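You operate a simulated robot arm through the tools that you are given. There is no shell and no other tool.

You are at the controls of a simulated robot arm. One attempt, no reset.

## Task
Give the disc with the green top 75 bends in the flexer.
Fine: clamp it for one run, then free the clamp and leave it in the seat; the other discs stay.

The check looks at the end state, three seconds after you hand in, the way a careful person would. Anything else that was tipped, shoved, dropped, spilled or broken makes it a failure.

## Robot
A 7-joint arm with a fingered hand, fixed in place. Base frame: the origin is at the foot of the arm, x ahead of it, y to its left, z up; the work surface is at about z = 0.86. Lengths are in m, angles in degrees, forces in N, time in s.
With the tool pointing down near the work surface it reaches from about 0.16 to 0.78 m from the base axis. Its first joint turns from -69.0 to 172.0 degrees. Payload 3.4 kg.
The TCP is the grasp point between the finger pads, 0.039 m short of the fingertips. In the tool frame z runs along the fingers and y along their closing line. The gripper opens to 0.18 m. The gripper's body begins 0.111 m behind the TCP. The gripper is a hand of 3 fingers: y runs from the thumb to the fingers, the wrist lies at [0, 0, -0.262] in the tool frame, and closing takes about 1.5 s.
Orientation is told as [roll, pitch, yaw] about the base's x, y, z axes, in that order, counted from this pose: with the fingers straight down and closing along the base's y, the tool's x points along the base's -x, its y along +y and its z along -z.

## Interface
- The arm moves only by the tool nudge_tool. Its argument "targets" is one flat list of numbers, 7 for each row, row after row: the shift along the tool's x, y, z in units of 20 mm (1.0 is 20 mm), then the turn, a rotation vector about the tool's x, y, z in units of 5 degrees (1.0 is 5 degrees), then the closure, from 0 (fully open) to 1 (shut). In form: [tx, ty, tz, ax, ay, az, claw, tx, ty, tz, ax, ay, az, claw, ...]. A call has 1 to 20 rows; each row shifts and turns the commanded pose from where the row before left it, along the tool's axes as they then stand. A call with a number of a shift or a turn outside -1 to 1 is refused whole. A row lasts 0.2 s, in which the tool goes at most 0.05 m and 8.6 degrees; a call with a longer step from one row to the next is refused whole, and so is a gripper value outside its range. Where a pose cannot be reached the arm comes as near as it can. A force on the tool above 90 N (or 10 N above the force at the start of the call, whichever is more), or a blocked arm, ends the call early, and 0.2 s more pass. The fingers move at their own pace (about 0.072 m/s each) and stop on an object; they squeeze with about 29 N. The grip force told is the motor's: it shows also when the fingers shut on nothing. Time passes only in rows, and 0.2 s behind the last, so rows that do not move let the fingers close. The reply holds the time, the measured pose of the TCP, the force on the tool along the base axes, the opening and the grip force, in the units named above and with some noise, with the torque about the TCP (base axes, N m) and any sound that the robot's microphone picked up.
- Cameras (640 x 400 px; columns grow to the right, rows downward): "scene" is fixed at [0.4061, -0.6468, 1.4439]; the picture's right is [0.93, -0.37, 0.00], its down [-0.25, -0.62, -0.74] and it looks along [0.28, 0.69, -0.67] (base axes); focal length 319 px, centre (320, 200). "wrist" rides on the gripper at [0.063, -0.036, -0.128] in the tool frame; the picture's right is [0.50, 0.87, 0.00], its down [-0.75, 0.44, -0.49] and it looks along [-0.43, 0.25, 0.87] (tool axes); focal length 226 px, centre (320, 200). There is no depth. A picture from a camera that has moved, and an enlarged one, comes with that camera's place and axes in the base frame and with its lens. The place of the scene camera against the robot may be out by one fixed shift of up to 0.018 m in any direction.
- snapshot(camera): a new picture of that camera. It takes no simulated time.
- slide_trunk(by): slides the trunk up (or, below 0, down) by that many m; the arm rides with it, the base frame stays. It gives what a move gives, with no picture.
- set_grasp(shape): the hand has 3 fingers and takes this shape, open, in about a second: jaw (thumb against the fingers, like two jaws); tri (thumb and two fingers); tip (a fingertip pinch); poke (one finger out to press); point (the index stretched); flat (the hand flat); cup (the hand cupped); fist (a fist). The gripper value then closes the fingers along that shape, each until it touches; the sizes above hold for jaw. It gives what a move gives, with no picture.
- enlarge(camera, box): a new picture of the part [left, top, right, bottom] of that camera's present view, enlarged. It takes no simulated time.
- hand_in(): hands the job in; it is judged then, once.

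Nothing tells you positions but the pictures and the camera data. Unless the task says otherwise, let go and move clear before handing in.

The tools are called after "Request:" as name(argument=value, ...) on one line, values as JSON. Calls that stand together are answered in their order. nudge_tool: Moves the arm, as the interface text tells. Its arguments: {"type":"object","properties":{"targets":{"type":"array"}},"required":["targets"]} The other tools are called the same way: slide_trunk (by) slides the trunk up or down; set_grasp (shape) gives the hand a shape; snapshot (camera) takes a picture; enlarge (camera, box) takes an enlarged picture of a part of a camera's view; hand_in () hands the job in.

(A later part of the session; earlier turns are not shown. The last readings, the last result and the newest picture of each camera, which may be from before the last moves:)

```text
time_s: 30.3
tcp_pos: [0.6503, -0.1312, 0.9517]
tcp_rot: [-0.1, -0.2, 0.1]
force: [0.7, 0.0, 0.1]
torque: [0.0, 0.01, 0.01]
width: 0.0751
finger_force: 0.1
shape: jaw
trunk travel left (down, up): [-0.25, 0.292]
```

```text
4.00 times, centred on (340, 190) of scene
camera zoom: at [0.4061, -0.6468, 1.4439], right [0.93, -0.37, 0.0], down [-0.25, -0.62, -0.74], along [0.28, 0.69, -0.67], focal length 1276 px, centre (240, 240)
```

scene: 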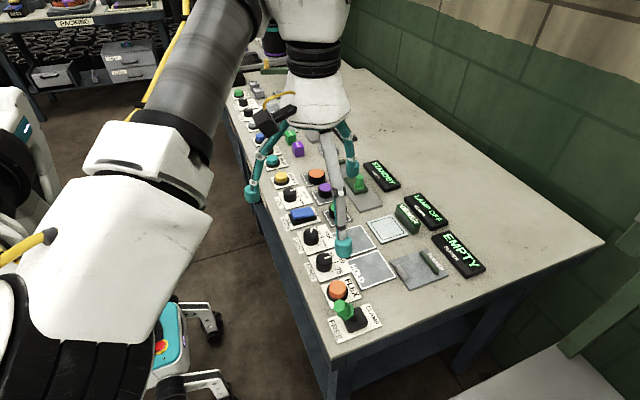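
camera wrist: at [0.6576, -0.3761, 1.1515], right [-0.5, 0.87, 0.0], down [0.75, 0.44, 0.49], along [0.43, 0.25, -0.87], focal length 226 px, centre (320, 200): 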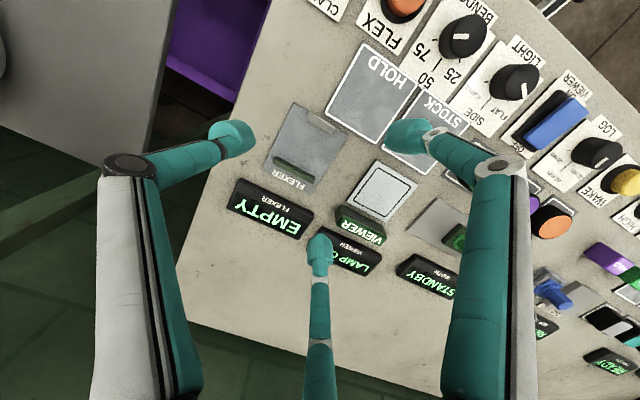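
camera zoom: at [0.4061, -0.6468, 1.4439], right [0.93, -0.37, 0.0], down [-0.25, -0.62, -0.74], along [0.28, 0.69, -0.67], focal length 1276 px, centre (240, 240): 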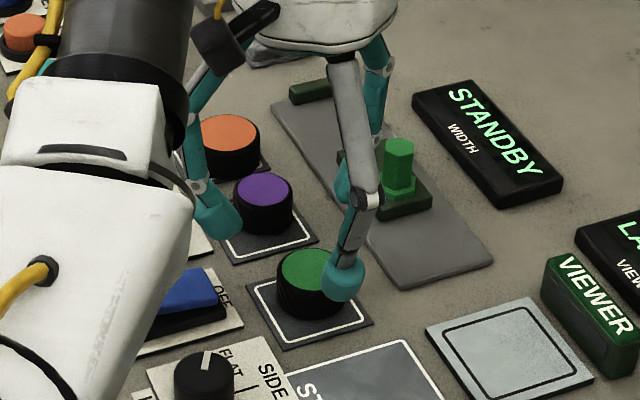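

The disc centre is at (0.654, -0.134). I align, descend and grip its upper half.

Request:
nudge_tool(targets=[-0.175, -0.125, 0, 0, 0, 0, 0.66, 0, 0, 0.47, 0, 0, 0, 0.66, 0, 0, 0.47, 0, 0, 0, 0.66, 0, 0, 0.47, 0, 0, 0, 0.66, 0, 0, 0.47, 0, 0, 0, 0.66, 0, 0, 0, 0, 0, 0, 0.66])

Request:
enlarge(camera="wrist", box=[230, 90, 410, 250])

Request:
enlarge(camera="scene", box=[280, 140, 400, 240])

```text
time_s: 31.7
tcp_pos: [0.6558, -0.1339, 0.914]
tcp_rot: [0.0, -0.2, 0.1]
force: [0.3, 0.5, 0.0]
torque: [0.01, 0.01, -0.02]
width: 0.0619
finger_force: 0.0
shape: jaw
trunk travel left (down, up): [-0.25, 0.292]
```

```text
2.50 times, centred on (320, 170) of wrist
camera zoom: at [0.5935, -0.17, 1.0415], right [-0.5, 0.87, 0.0], down [0.75, 0.44, 0.49], along [0.43, 0.25, -0.87], focal length 565 px, centre (320, 275)
```

zoom: 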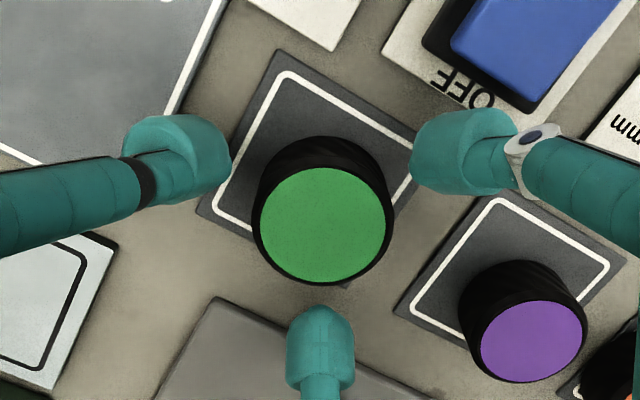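

```text
4.00 times, centred on (340, 190) of scene
camera zoom: at [0.4061, -0.6468, 1.4439], right [0.93, -0.37, 0.0], down [-0.25, -0.62, -0.74], along [0.28, 0.69, -0.67], focal length 1276 px, centre (240, 240)
```

zoom: 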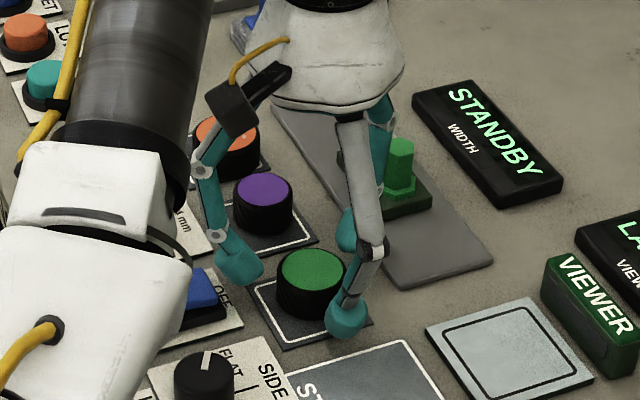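

Fingers surround the disc without touching anything else. I close.

Request:
nudge_tool(targets=[0.08, 0, 0, 0, 0, 0, 0.7, 0, 0, 0, 0, 0, 0, 0.76, 0, 0, 0, 0, 0, 0, 0.82, 0, 0, 0, 0, 0, 0, 0.88, 0, 0, 0, 0, 0, 0, 0.9, 0, 0, 0, 0, 0, 0, 0.9])

Request:
enlarge(camera="wrist", box=[230, 90, 410, 250])

Request:
enlarge(camera="scene", box=[280, 140, 400, 240])

```text
time_s: 33.1
tcp_pos: [0.6553, -0.1344, 0.9138]
tcp_rot: [-0.1, -0.1, 0.1]
force: [-0.4, 0.4, 0.9]
torque: [0.0, 0.0, 0.0]
width: 0.037
finger_force: 29.4
shape: jaw
trunk travel left (down, up): [-0.25, 0.292]
```

```text
2.50 times, centred on (320, 170) of wrist
camera zoom: at [0.5922, -0.1703, 1.0411], right [-0.5, 0.87, 0.0], down [0.75, 0.44, 0.49], along [0.43, 0.25, -0.87], focal length 565 px, centre (320, 275)
```

zoom: 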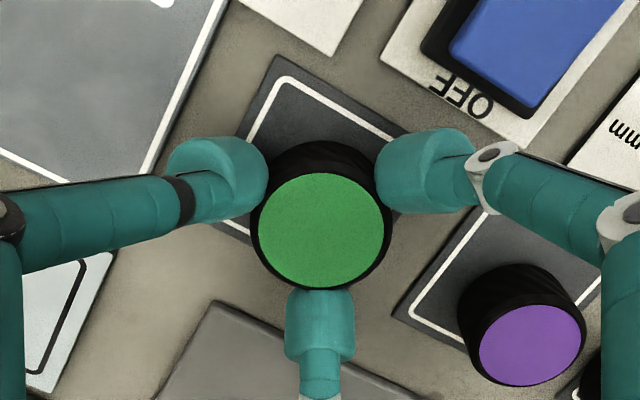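

```text
4.00 times, centred on (340, 190) of scene
camera zoom: at [0.4061, -0.6468, 1.4439], right [0.93, -0.37, 0.0], down [-0.25, -0.62, -0.74], along [0.28, 0.69, -0.67], focal length 1276 px, centre (240, 240)
```

zoom: 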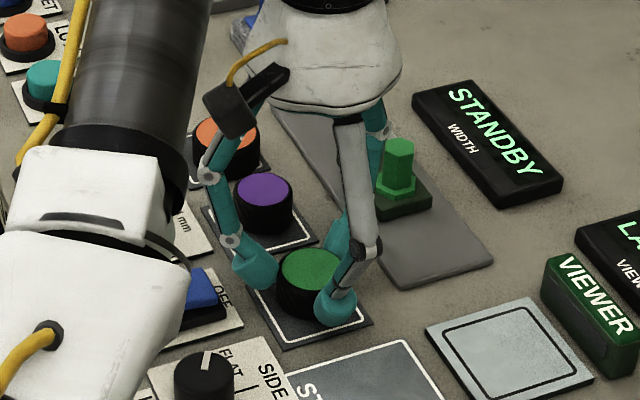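

Firm grip on the disc. I lift it and check.

Request:
nudge_tool(targets=[0, 0, -0.3, 0, 0, 0, 0.9, 0, 0, -0.5, 0, 0, 0, 0.9, 0, 0, -0.7, 0, 0, 0, 0.9, 0, 0, -0.7, 0, 0, 0, 0.9, 0, 0, -0.7, 0, 0, 0, 0.9, 0, 0, -0.6, 0, 0, 0, 0.9, 0, 0, 0, 0, 0, 0, 0.9])

Request:
enlarge(camera="wrist", box=[230, 90, 410, 250])

Request:
enlarge(camera="scene", box=[260, 100, 420, 260])

```text
time_s: 34.7
tcp_pos: [0.6511, -0.1328, 0.9835]
tcp_rot: [0.0, 0.0, 0.2]
force: [0.1, 0.3, -1.1]
torque: [-0.02, -0.03, 0.02]
width: 0.0373
finger_force: 29.1
shape: jaw
trunk travel left (down, up): [-0.25, 0.292]
```

```text
2.50 times, centred on (320, 170) of wrist
camera zoom: at [0.5891, -0.1694, 1.1102], right [-0.5, 0.87, 0.0], down [0.75, 0.44, 0.49], along [0.43, 0.24, -0.87], focal length 565 px, centre (320, 275)
```

zoom: 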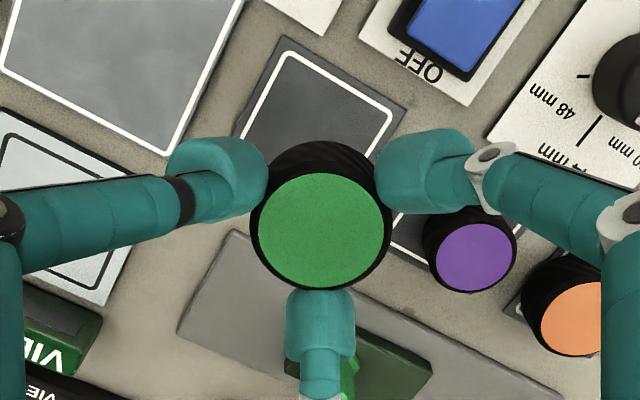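

```text
2.50 times, centred on (340, 180) of scene
camera zoom: at [0.4061, -0.6468, 1.4439], right [0.93, -0.37, 0.0], down [-0.25, -0.62, -0.74], along [0.28, 0.69, -0.67], focal length 797 px, centre (270, 250)
```

zoom: 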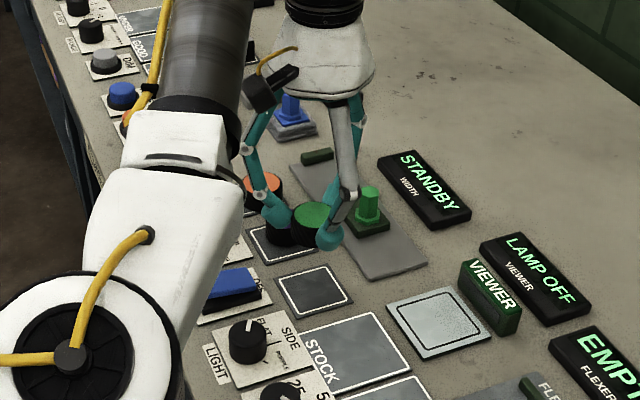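

The disc is held straight. I carry it over to above the seat.

Request:
nudge_tool(targets=[-0.2, -0.5, -0.2, 0, 0, 0, 0.9, -0.4, -0.96, 0, 0, 0, 0, 0.9, -0.4, -0.96, 0, 0, 0, 0, 0.9, -0.4, -0.96, 0, 0, 0, 0, 0.9, -0.4, -0.96, 0, 0, 0, 0, 0.9, -0.4, -0.96, 0, 0, 0, 0, 0.9, -0.4, -0.96, 0, 0, 0, 0, 0.9, -0.4, -0.96, 0, 0, 0, 0, 0.9, -0.4, -0.96, 0, 0, 0, 0, 0.9, -0.4, -0.96, 0, 0, 0, 0, 0.9, -0.4, -0.96, 0, 0, 0, 0, 0.9, -0.2, -0.6, 0.2, 0, 0, 0, 0.9, 0, 0, 0, 0, 0, 0, 0.9])

Request:
enlarge(camera="wrist", box=[220, 80, 420, 260])

Request:
enlarge(camera="scene", box=[350, 180, 490, 300])

```text
time_s: 37.5
tcp_pos: [0.7426, -0.3467, 0.9831]
tcp_rot: [-0.1, 0.0, 0.0]
force: [-0.2, -0.6, -0.6]
torque: [-0.01, 0.05, 0.01]
width: 0.0372
finger_force: 29.1
shape: jaw
trunk travel left (down, up): [-0.25, 0.292]
```

```text
2.22 times, centred on (320, 170) of wrist
camera zoom: at [0.6795, -0.3833, 1.1111], right [-0.5, 0.87, 0.0], down [0.75, 0.44, 0.49], along [0.43, 0.25, -0.87], focal length 502 px, centre (320, 267)
```

zoom: 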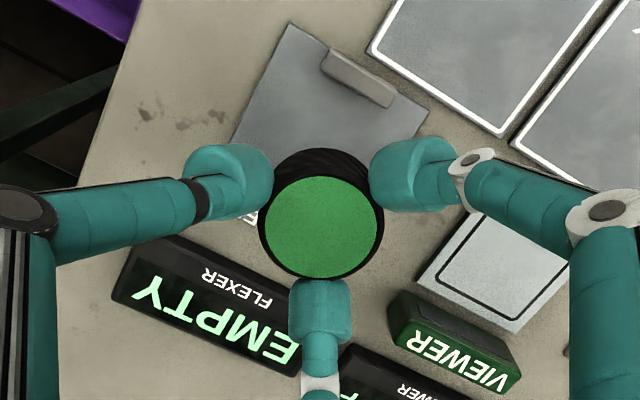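

```text
3.33 times, centred on (420, 240) of scene
camera zoom: at [0.4061, -0.6468, 1.4439], right [0.93, -0.37, 0.0], down [-0.25, -0.62, -0.74], along [0.28, 0.69, -0.67], focal length 1063 px, centre (-13, 67)
```

zoom: 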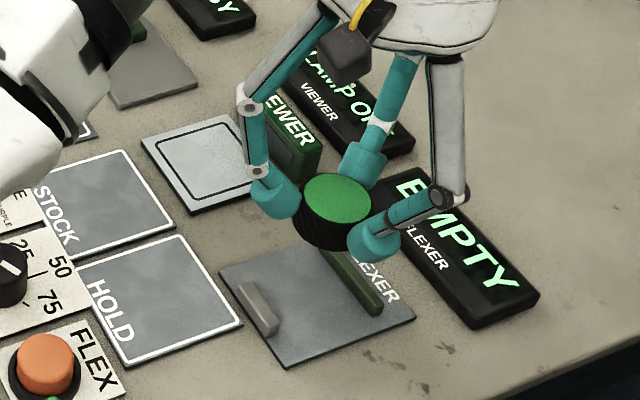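

The disc hovers over the seat; I shift 3 mm toward the robot and descend to just above the plate.

Request:
nudge_tool(targets=[0.15, 0, 0.4, 0, 0, 0, 0.9, 0, 0, 0.5, 0, 0, 0, 0.9, 0, 0, 0.5, 0, 0, 0, 0.9, 0, 0, 0.5, 0, 0, 0, 0.9, 0, 0, 0.4, 0, 0, 0, 0.9, 0, 0, 0.3, 0, 0, 0, 0.9, 0, 0, 0, 0, 0, 0, 0.9])

Request:
enlarge(camera="wrist", box=[220, 80, 420, 260])

Request:
enlarge(camera="scene", box=[370, 200, 470, 300])

```text
time_s: 39.1
tcp_pos: [0.7391, -0.3485, 0.9327]
tcp_rot: [-0.1, -0.2, 0.1]
force: [0.2, 0.5, -0.2]
torque: [0.0, -0.01, -0.02]
width: 0.0371
finger_force: 29.1
shape: jaw
trunk travel left (down, up): [-0.25, 0.292]
```

```text
2.22 times, centred on (320, 170) of wrist
camera zoom: at [0.6765, -0.3838, 1.0602], right [-0.5, 0.87, 0.0], down [0.75, 0.44, 0.49], along [0.43, 0.25, -0.87], focal length 502 px, centre (320, 267)
```

zoom: 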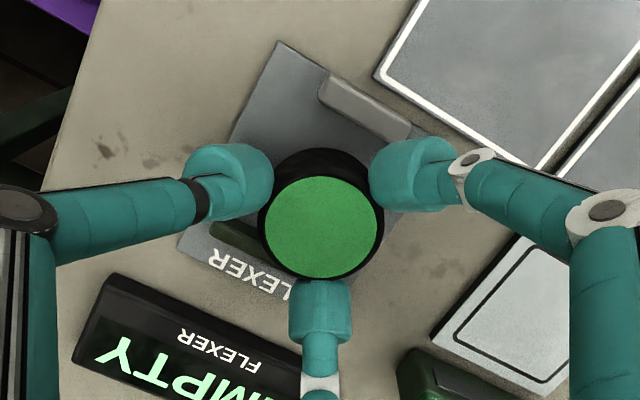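

```text
4.00 times, centred on (420, 250) of scene
camera zoom: at [0.4061, -0.6468, 1.4439], right [0.93, -0.37, 0.0], down [-0.25, -0.62, -0.74], along [0.28, 0.69, -0.67], focal length 1276 px, centre (-80, 0)
```

zoom: 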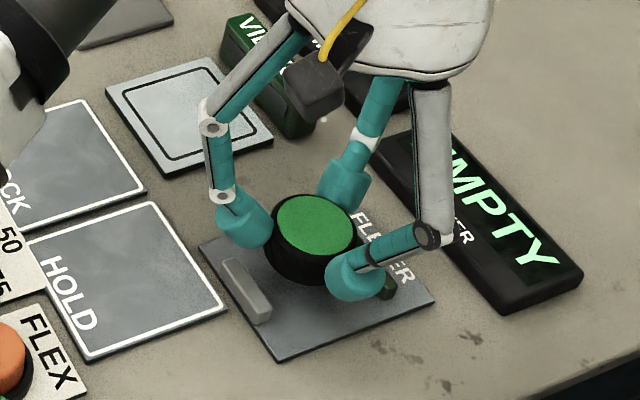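

About 16 mm above the seat still. I lower further in small steps, watching the force.

Request:
nudge_tool(targets=[0, 0, 0.2, 0, 0, 0, 0.9, 0, 0, 0.2, 0, 0, 0, 0.9, 0, 0, 0.1, 0, 0, 0, 0.9, 0, 0, 0, 0, 0, 0, 0.9])

Request:
enlarge(camera="wrist", box=[220, 80, 420, 260])

Request:
enlarge(camera="scene", box=[370, 200, 470, 300])

```text
time_s: 40.1
tcp_pos: [0.7398, -0.3497, 0.9238]
tcp_rot: [-0.1, -0.1, 0.1]
force: [0.7, 0.3, -0.1]
torque: [0.04, -0.01, -0.04]
width: 0.0371
finger_force: 29.3
shape: jaw
trunk travel left (down, up): [-0.25, 0.292]
```

```text
2.22 times, centred on (320, 170) of wrist
camera zoom: at [0.6763, -0.3844, 1.0502], right [-0.5, 0.87, 0.0], down [0.75, 0.44, 0.49], along [0.43, 0.25, -0.87], focal length 502 px, centre (320, 267)
```

zoom: 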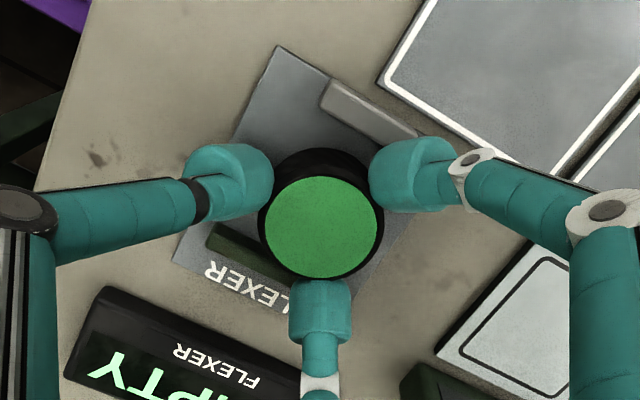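

```text
4.00 times, centred on (420, 250) of scene
camera zoom: at [0.4061, -0.6468, 1.4439], right [0.93, -0.37, 0.0], down [-0.25, -0.62, -0.74], along [0.28, 0.69, -0.67], focal length 1276 px, centre (-80, 0)
```

zoom: 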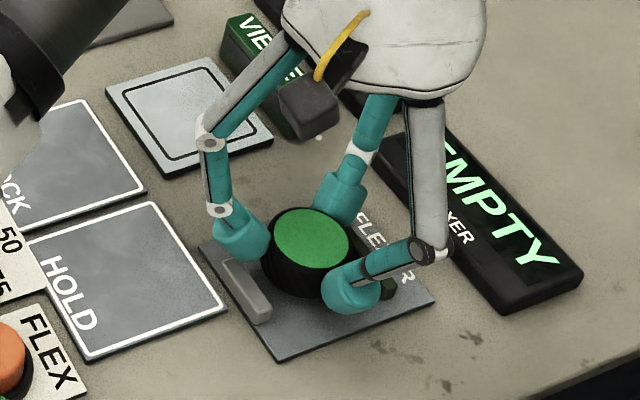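

Still no contact. I lower 2 mm at a time.

Request:
nudge_tool(targets=[0, 0, 0.1, 0, 0, 0, 0.9, 0, 0, 0.1, 0, 0, 0, 0.9, 0, 0, 0, 0, 0, 0, 0.9])

Request:
enlarge(camera="scene", box=[385, 220, 465, 290])

```text
time_s: 40.9
tcp_pos: [0.7397, -0.349, 0.9182]
tcp_rot: [-0.1, -0.1, 0.1]
force: [0.2, 0.3, -0.2]
torque: [0.02, -0.01, 0.01]
width: 0.0371
finger_force: 28.8
shape: jaw
trunk travel left (down, up): [-0.25, 0.292]
```

```text
5.71 times, centred on (425, 255) of scene
camera zoom: at [0.4061, -0.6468, 1.4439], right [0.93, -0.37, 0.0], down [-0.25, -0.62, -0.74], along [0.28, 0.69, -0.67], focal length 1822 px, centre (-280, -114)
```

zoom: 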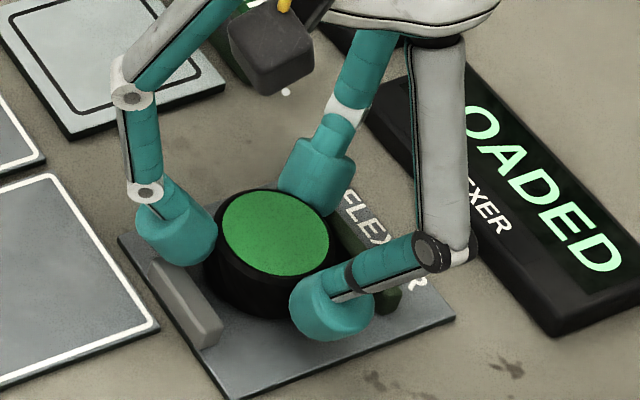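

The display now says LOADED. A bit lower until it rests on the plate.

Request:
nudge_tool(targets=[0, 0, 0.08, 0, 0, 0, 0.9, 0, 0, 0, 0, 0, 0, 0.9])

Request:
enlarge(camera="wrist", box=[240, 90, 400, 230])

```text
time_s: 41.5
tcp_pos: [0.7382, -0.3487, 0.9162]
tcp_rot: [-0.1, -0.1, 0.1]
force: [-0.3, -0.2, -0.7]
torque: [0.02, 0.01, 0.04]
width: 0.0374
finger_force: 28.5
shape: jaw
trunk travel left (down, up): [-0.25, 0.292]
```

```text
2.86 times, centred on (320, 160) of wrist
camera zoom: at [0.6759, -0.3843, 1.044], right [-0.5, 0.87, 0.0], down [0.75, 0.44, 0.49], along [0.43, 0.25, -0.87], focal length 646 px, centre (320, 314)
```

zoom: 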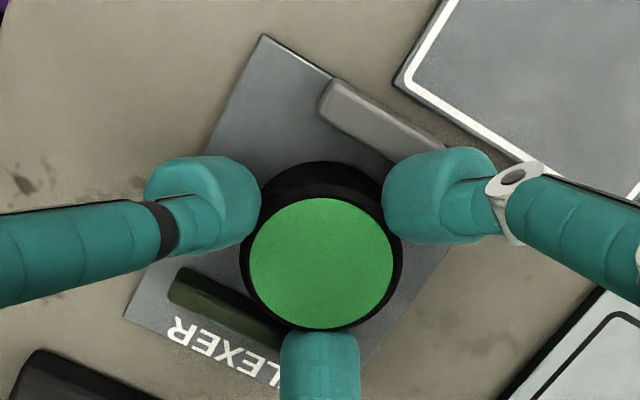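

No contact yet; another millimetre or two, then I open only slightly.

Request:
nudge_tool(targets=[0, 0, 0.08, 0, 0, 0, 0.9, 0, 0, 0, 0, 0, 0, 0.9])

```text
time_s: 42.1
tcp_pos: [0.7402, -0.3479, 0.9148]
tcp_rot: [0.0, -0.1, 0.1]
force: [1.3, -0.1, 2.0]
torque: [-0.04, 0.02, 0.04]
width: 0.037
finger_force: 29.1
shape: jaw
trunk travel left (down, up): [-0.25, 0.292]
```

A light contact (2 N upward). I open slightly and check.

Request:
nudge_tool(targets=[0, 0, 0, 0, 0, 0, 0.8, 0, 0, 0, 0, 0, 0, 0.76, 0, 0, 0, 0, 0, 0, 0.75, 0, 0, 0, 0, 0, 0, 0.75])

Request:
enlarge(camera="wrist", box=[240, 90, 400, 230])

Request:
enlarge(camera="scene", box=[385, 220, 465, 290])

```text
time_s: 43.1
tcp_pos: [0.7396, -0.3476, 0.9145]
tcp_rot: [-0.1, -0.1, 0.1]
force: [-0.5, -0.4, -0.4]
torque: [0.02, -0.03, -0.02]
width: 0.0446
finger_force: 0.1
shape: jaw
trunk travel left (down, up): [-0.25, 0.292]
```

```text
2.86 times, centred on (320, 160) of wrist
camera zoom: at [0.6762, -0.384, 1.042], right [-0.5, 0.87, 0.0], down [0.75, 0.44, 0.49], along [0.43, 0.25, -0.87], focal length 646 px, centre (320, 314)
```

zoom: 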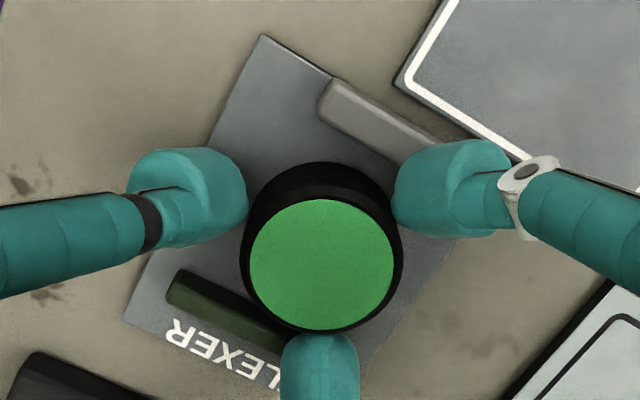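

```text
5.71 times, centred on (425, 255) of scene
camera zoom: at [0.4061, -0.6468, 1.4439], right [0.93, -0.37, 0.0], down [-0.25, -0.62, -0.74], along [0.28, 0.69, -0.67], focal length 1822 px, centre (-280, -114)
```

zoom: 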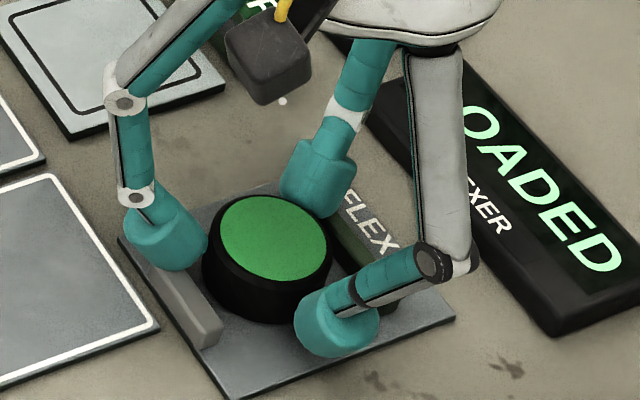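

Released and sitting flat between jaw and wall. I lift straight up slowly.

Request:
nudge_tool(targets=[0, 0, -0.3, 0, 0, 0, 0.75, 0, 0, -0.4, 0, 0, 0, 0.74, 0, 0, -0.5, 0, 0, 0, 0.72, 0, 0, -0.7, 0, 0, 0, 0.7, 0, 0, -0.9, 0, 0, 0, 0.7, 0, 0, -0.9, 0, 0, 0, 0.7, 0, 0, -0.9, 0, 0, 0, 0.7, 0, 0, -0.9, 0, 0, 0, 0.7, 0, 0, 0, 0, 0, 0, 0.5])

Request:
snapshot(camera="wrist")

Request:
enlarge(camera="scene", box=[300, 180, 500, 350])

```text
time_s: 45.1
tcp_pos: [0.7404, -0.3473, 1.0258]
tcp_rot: [-0.1, 0.0, 0.0]
force: [-0.5, 0.2, 1.0]
torque: [0.01, 0.0, 0.02]
width: 0.0894
finger_force: 0.1
shape: jaw
trunk travel left (down, up): [-0.25, 0.292]
```

```text
taken
camera wrist: at [0.6768, -0.3829, 1.153], right [-0.5, 0.87, 0.0], down [0.75, 0.44, 0.49], along [0.43, 0.25, -0.87], focal length 226 px, centre (320, 200)
```

wrist: 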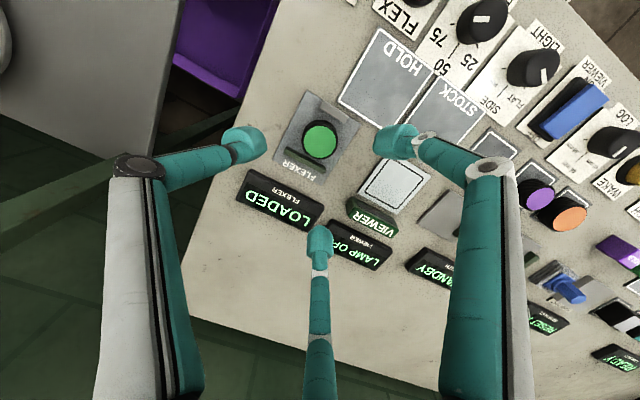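

```text
2.35 times, centred on (400, 265) of scene
camera zoom: at [0.4061, -0.6468, 1.4439], right [0.93, -0.37, 0.0], down [-0.25, -0.62, -0.74], along [0.28, 0.69, -0.67], focal length 750 px, centre (132, 47)
```

zoom: 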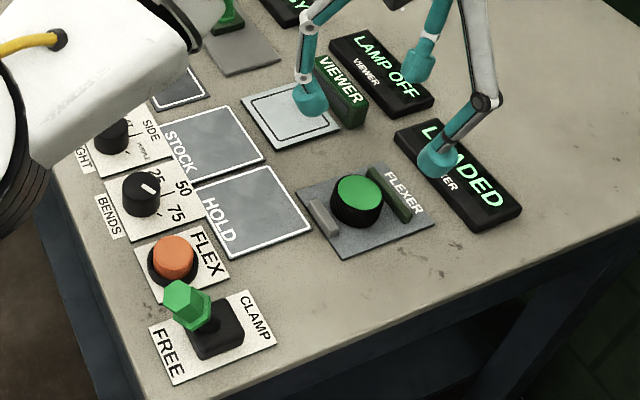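

The disc sits well, LOADED. I re-check the BENDS knob before moving on.

Request:
enlarge(camera="scene", box=[325, 235, 385, 295])

Request:
enlarge(camera="wrist", box=[420, 0, 520, 80])

Request:
enlarge(camera="scene", box=[325, 285, 405, 355])

```text
6.67 times, centred on (355, 265) of scene
camera zoom: at [0.4061, -0.6468, 1.4439], right [0.93, -0.37, 0.0], down [-0.25, -0.62, -0.74], along [0.28, 0.69, -0.67], focal length 2126 px, centre (87, -233)
```

zoom: 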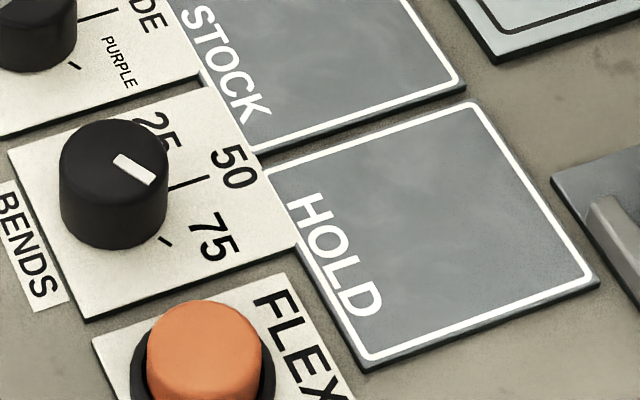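

```text
5.00 times, centred on (470, 40) of wrist
camera zoom: at [0.6768, -0.3829, 1.153], right [-0.5, 0.87, 0.0], down [0.75, 0.44, 0.49], along [0.43, 0.25, -0.87], focal length 1130 px, centre (-430, 1000)
```

zoom: 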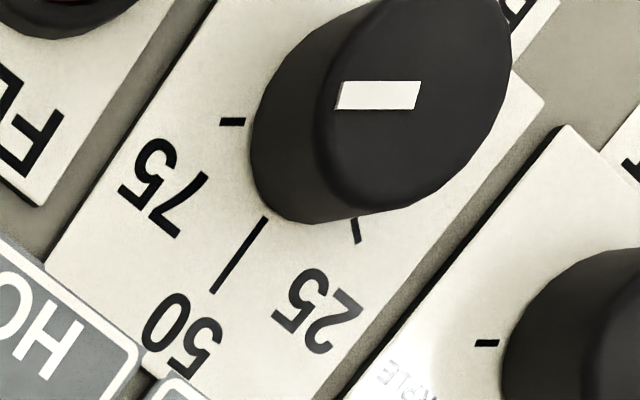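

```text
5.71 times, centred on (365, 320) of scene
camera zoom: at [0.4061, -0.6468, 1.4439], right [0.93, -0.37, 0.0], down [-0.25, -0.62, -0.74], along [0.28, 0.69, -0.67], focal length 1822 px, centre (63, -486)
```

zoom: 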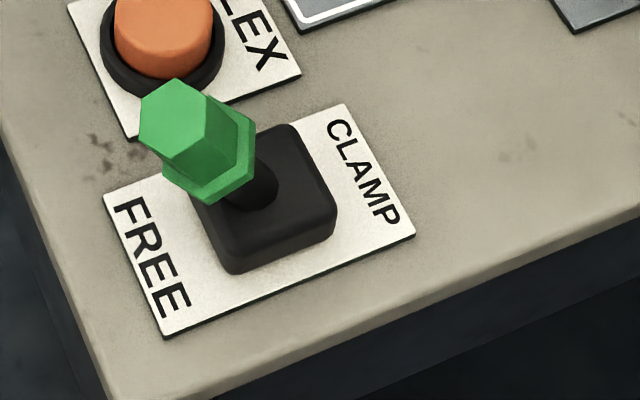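

BENDS is at 75. Next the clamp lever: I travel high toward it and take the poke shape for pushing.

Request:
nudge_tool(targets=[0, 0, -0.9, 0, 0, 0, 0.5, 0, 0, -0.9, 0, 0, 0, 0.5, 0.923, -0.24, 0, 0, 0, 0, 0.5, 0.923, -0.24, 0, 0, 0, 0, 0.5, 0.923, -0.24, 0, 0, 0, 0, 0.5, 0.923, -0.24, 0, 0, 0, 0, 0.5, 0.923, -0.24, 0, 0, 0, 0, 0.5, 0.923, -0.24, 0, 0, 0, 0, 0.5, 0.923, -0.24, 0, 0, 0, 0, 0.5, 0.923, -0.24, 0, 0, 0, 0, 0.5, 0.923, -0.24, 0, 0, 0, 0, 0.5, 0.923, -0.24, 0, 0, 0, 0, 0.5, 0.923, -0.24, 0, 0, 0, 0, 0.5, 0.923, -0.24, 0, 0, 0, 0, 0.5, 0, 0, 0, 0, 0, 0, 0.5])

Request:
set_grasp(shape="poke")

Request:
snapshot(camera="wrist")

Request:
snapshot(camera="scene")

Request:
enlarge(camera="scene", box=[280, 190, 400, 350])

```text
time_s: 48.3
tcp_pos: [0.5201, -0.4062, 1.0597]
tcp_rot: [-0.2, 0.0, 0.0]
force: [-0.2, -0.3, -0.4]
torque: [-0.01, -0.01, -0.05]
width: 0.0892
finger_force: 0.0
shape: jaw
trunk travel left (down, up): [-0.25, 0.292]
```

```text
time_s: 49.2
tcp_pos: [0.5187, -0.4082, 1.0596]
tcp_rot: [-0.1, -0.1, 0.1]
force: [-0.7, -0.7, 0.4]
torque: [0.02, 0.03, 0.0]
width: 0.0001
finger_force: 0.1
shape: poke
trunk travel left (down, up): [-0.25, 0.292]
```

```text
taken
camera wrist: at [0.4561, -0.4431, 1.187], right [-0.5, 0.87, 0.0], down [0.75, 0.44, 0.49], along [0.43, 0.25, -0.87], focal length 226 px, centre (320, 200)
```

wrist: 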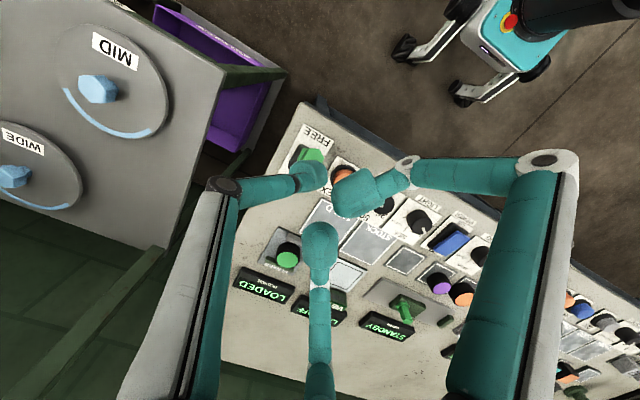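

```text
taken
```

scene: 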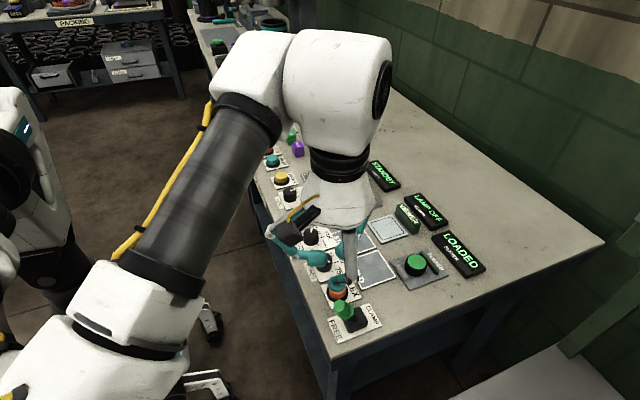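

```text
2.50 times, centred on (340, 270) of scene
camera zoom: at [0.4061, -0.6468, 1.4439], right [0.93, -0.37, 0.0], down [-0.25, -0.62, -0.74], along [0.28, 0.69, -0.67], focal length 797 px, centre (270, 25)
```

zoom: 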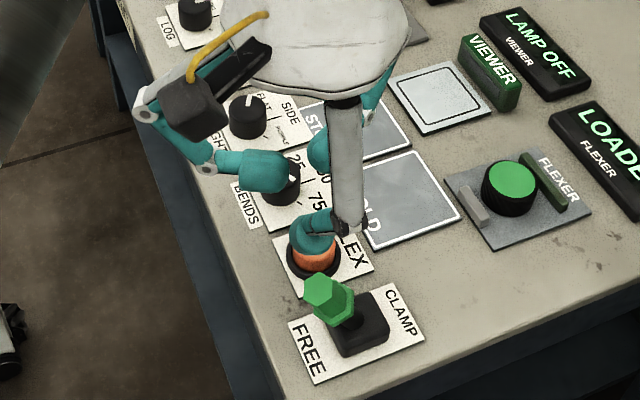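

The lever's green handle tip is near (0.530, -0.408, 0.946), tilted to FREE. The folded fingers of poke would sit too low, so instead I'll cage the handle loosely with the three jaw fingers (yawed 30°) and carry it over.

Request:
set_grasp(shape="jaw")

Request:
nudge_tool(targets=[-0.3, 0, 0, 0, 0, 0, 0.6, -0.3, 0, 0, 0, 0, 0, 0.6, -0.3, 0, 0, 0, 0, 0, 0.6, 0, 0, 0.3, 0, 0, -1, 0.6, 0, 0, 0.3, 0, 0, -1, 0.6, 0, 0, 0.3, 0, 0, -1, 0.6, 0, 0, 0.3, 0, 0, -1, 0.6, 0, 0, 0, 0, 0, -1, 0.6, 0, 0, 0, 0, 0, -1, 0.6, 0, 0, 0, 0, 0, 0, 0.6])

Request:
snapshot(camera="wrist")

Request:
enlarge(camera="scene", box=[290, 230, 400, 350])

```text
time_s: 50.1
tcp_pos: [0.5195, -0.4076, 1.0594]
tcp_rot: [-0.1, -0.1, 0.1]
force: [-0.4, -0.1, -0.1]
torque: [-0.03, 0.03, 0.0]
width: 0.1801
finger_force: 0.1
shape: jaw
trunk travel left (down, up): [-0.25, 0.292]
```

```text
time_s: 52.3
tcp_pos: [0.5335, -0.4059, 1.0359]
tcp_rot: [-0.1, 0.0, 30.1]
force: [0.5, 0.6, 0.0]
torque: [0.02, 0.0, 0.0]
width: 0.0723
finger_force: 0.0
shape: jaw
trunk travel left (down, up): [-0.25, 0.292]
```

```text
taken
camera wrist: at [0.4984, -0.4681, 1.1633], right [-0.87, 0.5, 0.0], down [0.43, 0.76, 0.49], along [0.25, 0.43, -0.87], focal length 226 px, centre (320, 200)
```

wrist: 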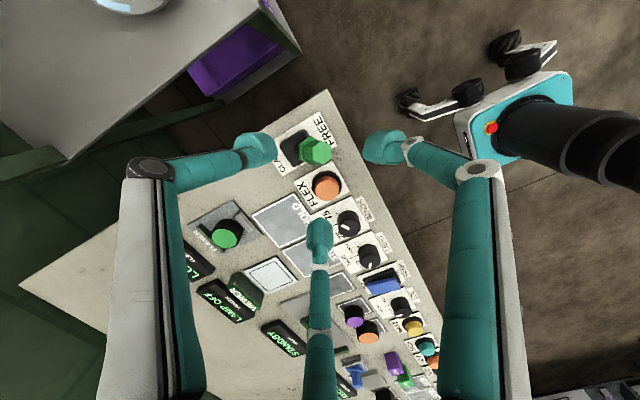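

```text
3.33 times, centred on (345, 290) of scene
camera zoom: at [0.4061, -0.6468, 1.4439], right [0.93, -0.37, 0.0], down [-0.25, -0.62, -0.74], along [0.28, 0.69, -0.67], focal length 1063 px, centre (237, -100)
```

zoom: 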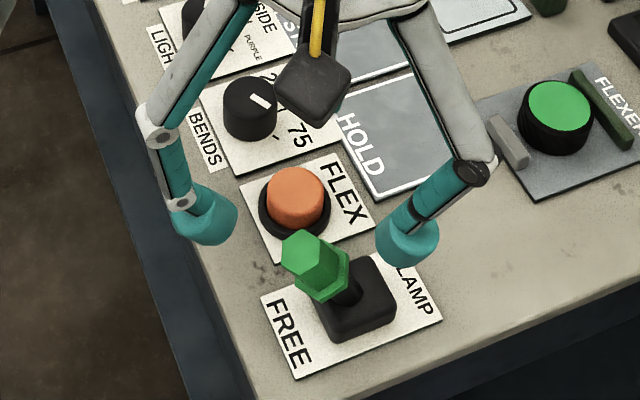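

The handle lies between the fingers. I centre and descend around it.

Request:
nudge_tool(targets=[-0.13, -0.28, 0.5, 0, 0, 0, 0.6, 0, 0, 0.5, 0, 0, 0, 0.6, 0, 0, 0.5, 0, 0, 0, 0.6, 0, 0, 0.5, 0, 0, 0, 0.6, 0, 0, 0.4, 0, 0, 0, 0.6, 0, 0, 0.4, 0, 0, 0, 0.6, 0, 0, 0, 0, 0, 0, 0.6])

Request:
enlarge(camera="wrist", box=[220, 80, 420, 260])

Request:
enlarge(camera="scene", box=[290, 230, 400, 350])

```text
time_s: 53.9
tcp_pos: [0.5397, -0.4091, 0.9804]
tcp_rot: [-0.1, 0.1, 30.1]
force: [0.3, 0.2, 0.1]
torque: [-0.02, 0.02, 0.02]
width: 0.0725
finger_force: 0.1
shape: jaw
trunk travel left (down, up): [-0.25, 0.292]
```

```text
2.22 times, centred on (320, 170) of wrist
camera zoom: at [0.5033, -0.4718, 1.108], right [-0.87, 0.5, 0.0], down [0.43, 0.76, 0.49], along [0.25, 0.42, -0.87], focal length 502 px, centre (320, 267)
```

zoom: 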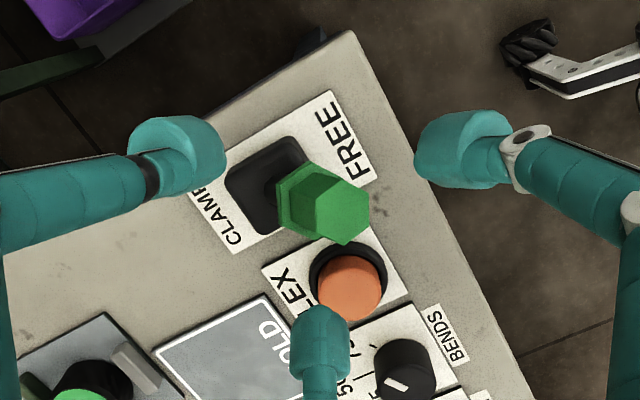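

```text
3.33 times, centred on (345, 290) of scene
camera zoom: at [0.4061, -0.6468, 1.4439], right [0.93, -0.37, 0.0], down [-0.25, -0.62, -0.74], along [0.28, 0.69, -0.67], focal length 1063 px, centre (237, -100)
```

zoom: 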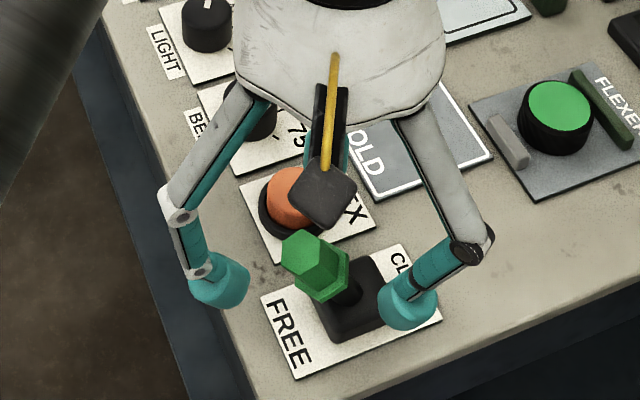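

Good clearance. I descend another 2 cm so the fingertips flank the handle, and look again.

Request:
nudge_tool(targets=[0, 0, 0.4, 0, 0, 0, 0.6, 0, 0, 0.4, 0, 0, 0, 0.6, 0, 0, 0.3, 0, 0, 0, 0.64, 0, 0, 0, 0, 0, 0, 0.68])

Request:
enlarge(camera="wrist", box=[220, 80, 420, 260])

Request:
enlarge(camera="scene", box=[290, 230, 400, 350])

```text
time_s: 54.9
tcp_pos: [0.5402, -0.4112, 0.9571]
tcp_rot: [-0.1, 0.0, 30.1]
force: [0.8, -0.9, 0.3]
torque: [-0.03, 0.04, -0.03]
width: 0.0579
finger_force: 0.0
shape: jaw
trunk travel left (down, up): [-0.25, 0.292]
```

```text
2.22 times, centred on (320, 170) of wrist
camera zoom: at [0.5037, -0.4722, 1.085], right [-0.87, 0.5, 0.0], down [0.43, 0.76, 0.49], along [0.25, 0.43, -0.87], focal length 502 px, centre (320, 267)
```

zoom: 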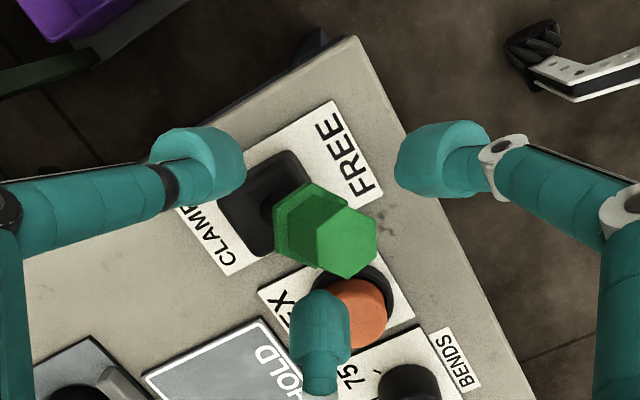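

```text
3.33 times, centred on (345, 290) of scene
camera zoom: at [0.4061, -0.6468, 1.4439], right [0.93, -0.37, 0.0], down [-0.25, -0.62, -0.74], along [0.28, 0.69, -0.67], focal length 1063 px, centre (237, -100)
```

zoom: 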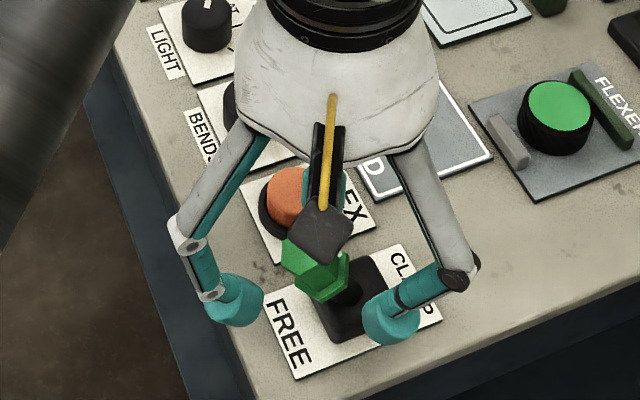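

Caged. I push toward CLAMP (+x) in small steps and check midway.

Request:
nudge_tool(targets=[-0.075, 0.13, 0, 0, 0, 0, 0.68, -0.346, -0.2, 0, 0, 0, 0, 0.68, -0.346, -0.2, 0, 0, 0, 0, 0.68, -0.346, -0.2, 0, 0, 0, 0, 0.68, -0.346, -0.2, 0, 0, 0, 0, 0.68, -0.346, -0.2, 0, 0, 0, 0, 0.68])

Request:
enlarge(camera="wrist", box=[220, 80, 420, 260])

Request:
enlarge(camera="scene", box=[290, 200, 480, 350])

```text
time_s: 56.3
tcp_pos: [0.5789, -0.4049, 0.9578]
tcp_rot: [-0.1, 0.0, 30.1]
force: [-1.1, 0.1, 0.4]
torque: [0.02, 0.06, -0.02]
width: 0.0592
finger_force: 0.0
shape: jaw
trunk travel left (down, up): [-0.25, 0.292]
```

```text
2.22 times, centred on (320, 170) of wrist
camera zoom: at [0.5432, -0.4672, 1.0847], right [-0.87, 0.5, 0.0], down [0.43, 0.76, 0.49], along [0.25, 0.43, -0.87], focal length 502 px, centre (320, 267)
```

zoom: 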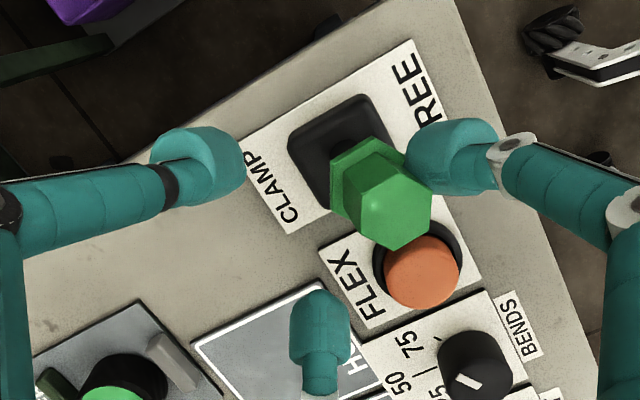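

```text
2.67 times, centred on (385, 275) of scene
camera zoom: at [0.4061, -0.6468, 1.4439], right [0.93, -0.37, 0.0], down [-0.25, -0.62, -0.74], along [0.28, 0.69, -0.67], focal length 850 px, centre (147, 0)
```

zoom: 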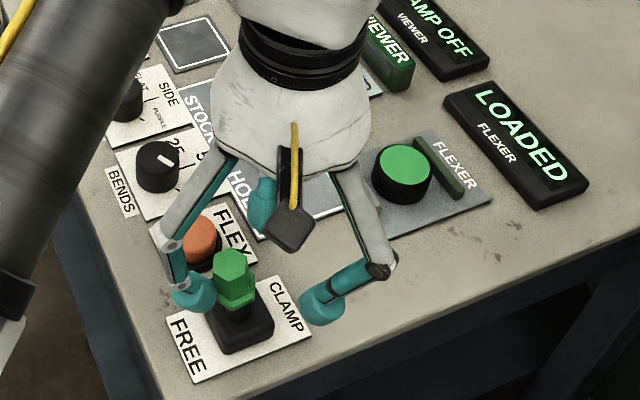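

The lever is moving. I continue pushing.

Request:
nudge_tool(targets=[-0.346, -0.2, 0, 0, 0, 0, 0.68, -0.346, -0.2, 0, 0, 0, 0, 0.68, -0.346, -0.2, 0, 0, 0, 0, 0.68, -0.346, -0.2, 0, 0, 0, 0, 0.68, -0.346, -0.2, 0, 0, 0, 0, 0.68])

Request:
enlarge(camera="wrist", box=[220, 80, 420, 260])

Request:
enlarge(camera="scene", box=[290, 200, 480, 350])

```text
time_s: 57.5
tcp_pos: [0.6206, -0.4063, 0.9583]
tcp_rot: [-0.3, 0.1, 30.1]
force: [-5.9, -0.1, 2.7]
torque: [0.03, 0.3, -0.01]
width: 0.0637
finger_force: 0.0
shape: jaw
trunk travel left (down, up): [-0.25, 0.292]
```

```text
2.22 times, centred on (320, 170) of wrist
camera zoom: at [0.5835, -0.4679, 1.0854], right [-0.87, 0.5, 0.0], down [0.43, 0.76, 0.49], along [0.25, 0.42, -0.87], focal length 502 px, centre (320, 267)
```

zoom: 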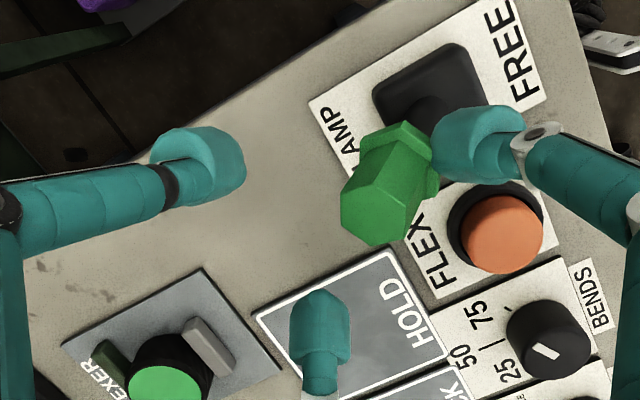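

```text
2.67 times, centred on (385, 275) of scene
camera zoom: at [0.4061, -0.6468, 1.4439], right [0.93, -0.37, 0.0], down [-0.25, -0.62, -0.74], along [0.28, 0.69, -0.67], focal length 850 px, centre (147, 0)
```

zoom: 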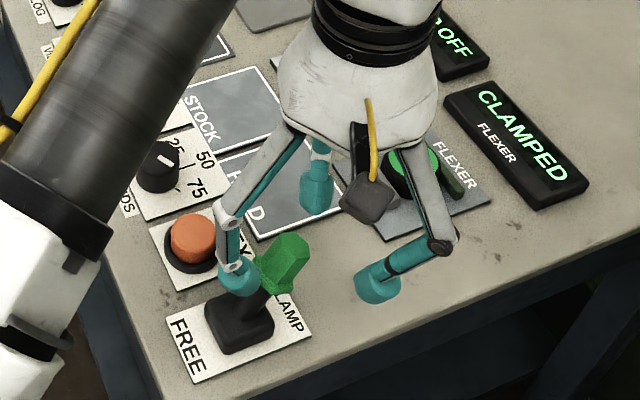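

The display says CLAMPED. I back off a few mm and lift clear.

Request:
nudge_tool(targets=[0.15, 0.09, 0, 0, 0, 0, 0.6, 0, 0, -0.4, 0, 0, 0, 0.6, 0, 0, -0.6, 0, 0, 0, 0.6, 0, 0, -0.8, 0, 0, 0, 0.6, 0, 0, -0.9, 0, 0, 0, 0.6, 0, 0, -0.9, 0, 0, 0, 0.6, 0, 0, -0.9, 0, 0, 0, 0.6, 0, 0, 0, 0, 0, 0, 0.6])

Request:
snapshot(camera="wrist")

Request:
enlarge(camera="scene", box=[290, 200, 490, 350])

```text
time_s: 59.3
tcp_pos: [0.615, -0.4038, 1.0495]
tcp_rot: [-0.1, 0.1, 30.1]
force: [-0.1, -0.1, 0.4]
torque: [0.0, -0.01, 0.01]
width: 0.0717
finger_force: 0.0
shape: jaw
trunk travel left (down, up): [-0.25, 0.292]
```

```text
taken
camera wrist: at [0.5789, -0.4668, 1.1766], right [-0.87, 0.5, 0.0], down [0.43, 0.76, 0.49], along [0.25, 0.43, -0.87], focal length 226 px, centre (320, 200)
```

wrist: 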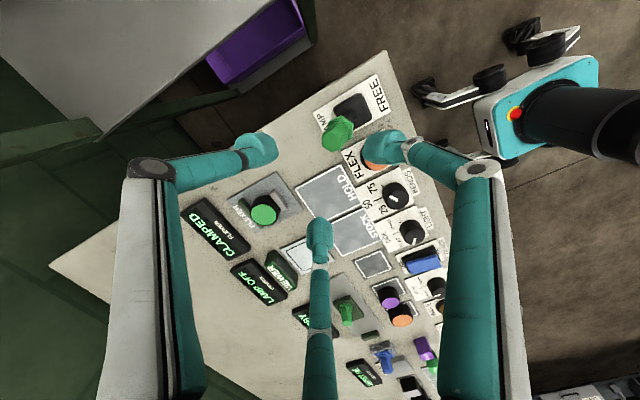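

```text
2.67 times, centred on (390, 275) of scene
camera zoom: at [0.4061, -0.6468, 1.4439], right [0.93, -0.37, 0.0], down [-0.25, -0.62, -0.74], along [0.28, 0.69, -0.67], focal length 850 px, centre (133, 0)
```

zoom: 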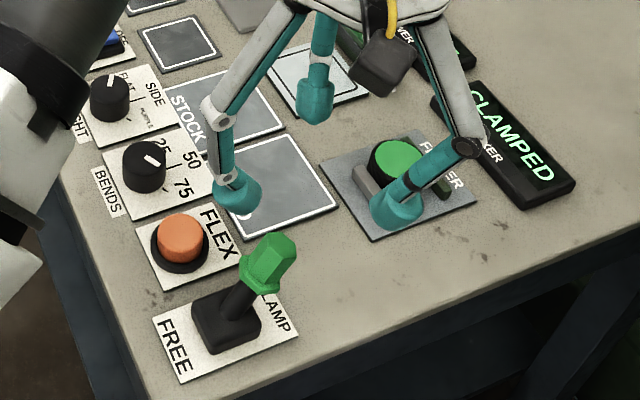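

The clamp is on and the lever stays put. Next the FLEX button at about (0.560, -0.340): move above it, yaw so that the fingers stay away from the lever, and take poke.

Request:
nudge_tool(targets=[0.156, 0.83, 0, 0, 0, 0, 0.6, 0.156, 0.83, 0, 0, 0, 0, 0.6, 0.156, 0.83, 0, 0, 0, 0, 0.6, 0.156, 0.83, 0, 0, 0, 0, 0.6, 0.156, 0.83, 0, 0, 0, 0, 0.6, 0, 0, 0, 0, 0, 1, 0.6, 0, 0, 0, 0, 0, 1, 0.6, 0, 0, 0, 0, 0, 1, 0.6, 0, 0, 0, 0, 0, 1, 0.6, 0, 0, 0, 0, 0, 1, 0.6, 0, 0, 0, 0, 0, 1, 0.6, 0, 0, 0, 0, 0, 1, 0.6, 0, 0, 0, 0, 0, 1, 0.6, 0, 0, 0, 0, 0, 1, 0.6, 0, 0, 0, 0, 0, 1, 0.6, 0, 0, 0, 0, 0, 1, 0.6, 0, 0, 0, 0, 0, 1, 0.6, 0, 0, 0, 0, 0, 0, 0.6])

Request:
snapshot(camera="wrist")

Request:
set_grasp(shape="poke")

Request:
snapshot(camera="wrist")

Request:
enlarge(camera="scene", box=[280, 180, 480, 350])

```text
time_s: 63.1
tcp_pos: [0.5616, -0.3428, 1.0481]
tcp_rot: [-0.2, -0.1, -30.0]
force: [0.6, -0.5, 0.6]
torque: [0.01, -0.01, -0.02]
width: 0.0719
finger_force: 0.0
shape: jaw
trunk travel left (down, up): [-0.25, 0.292]
```

```text
taken
camera wrist: at [0.4886, -0.3415, 1.1756], right [0.0, 1.0, 0.0], down [0.87, 0.0, 0.49], along [0.49, 0.0, -0.87], focal length 226 px, centre (320, 200)
```

wrist: 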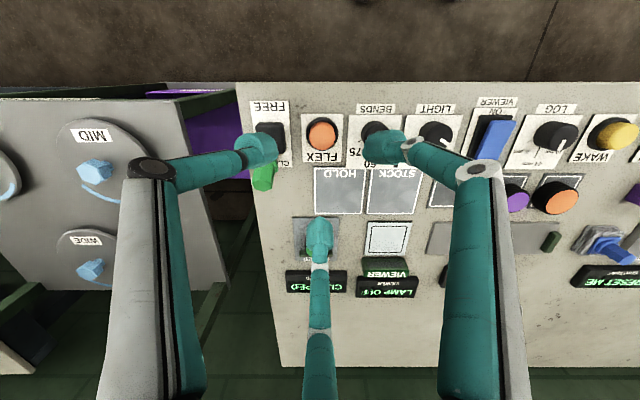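

```text
time_s: 64.0
tcp_pos: [0.5614, -0.3422, 1.0489]
tcp_rot: [-0.1, -0.1, -30.0]
force: [-0.8, -0.8, 0.4]
torque: [-0.01, 0.0, 0.01]
width: 0.0
finger_force: 0.2
shape: poke
trunk travel left (down, up): [-0.25, 0.292]
```

```text
taken
camera wrist: at [0.4886, -0.3416, 1.1757], right [0.0, 1.0, 0.0], down [0.87, 0.0, 0.49], along [0.49, 0.0, -0.87], focal length 226 px, centre (320, 200)
```

wrist: 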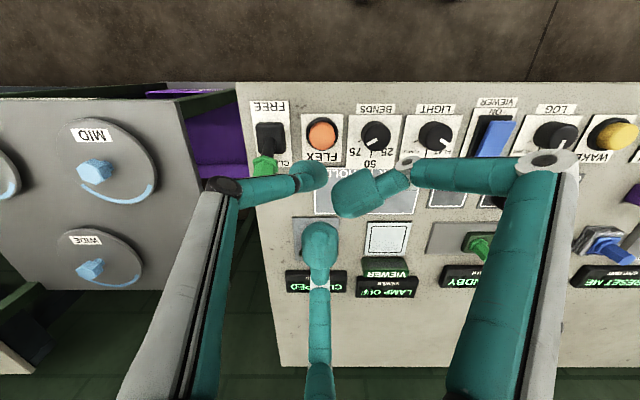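

```text
2.35 times, centred on (380, 265) of scene
camera zoom: at [0.4061, -0.6468, 1.4439], right [0.93, -0.37, 0.0], down [-0.25, -0.62, -0.74], along [0.28, 0.69, -0.67], focal length 750 px, centre (179, 47)
```

zoom: 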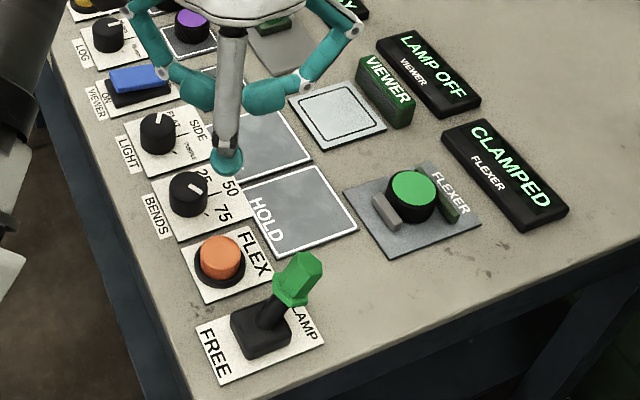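

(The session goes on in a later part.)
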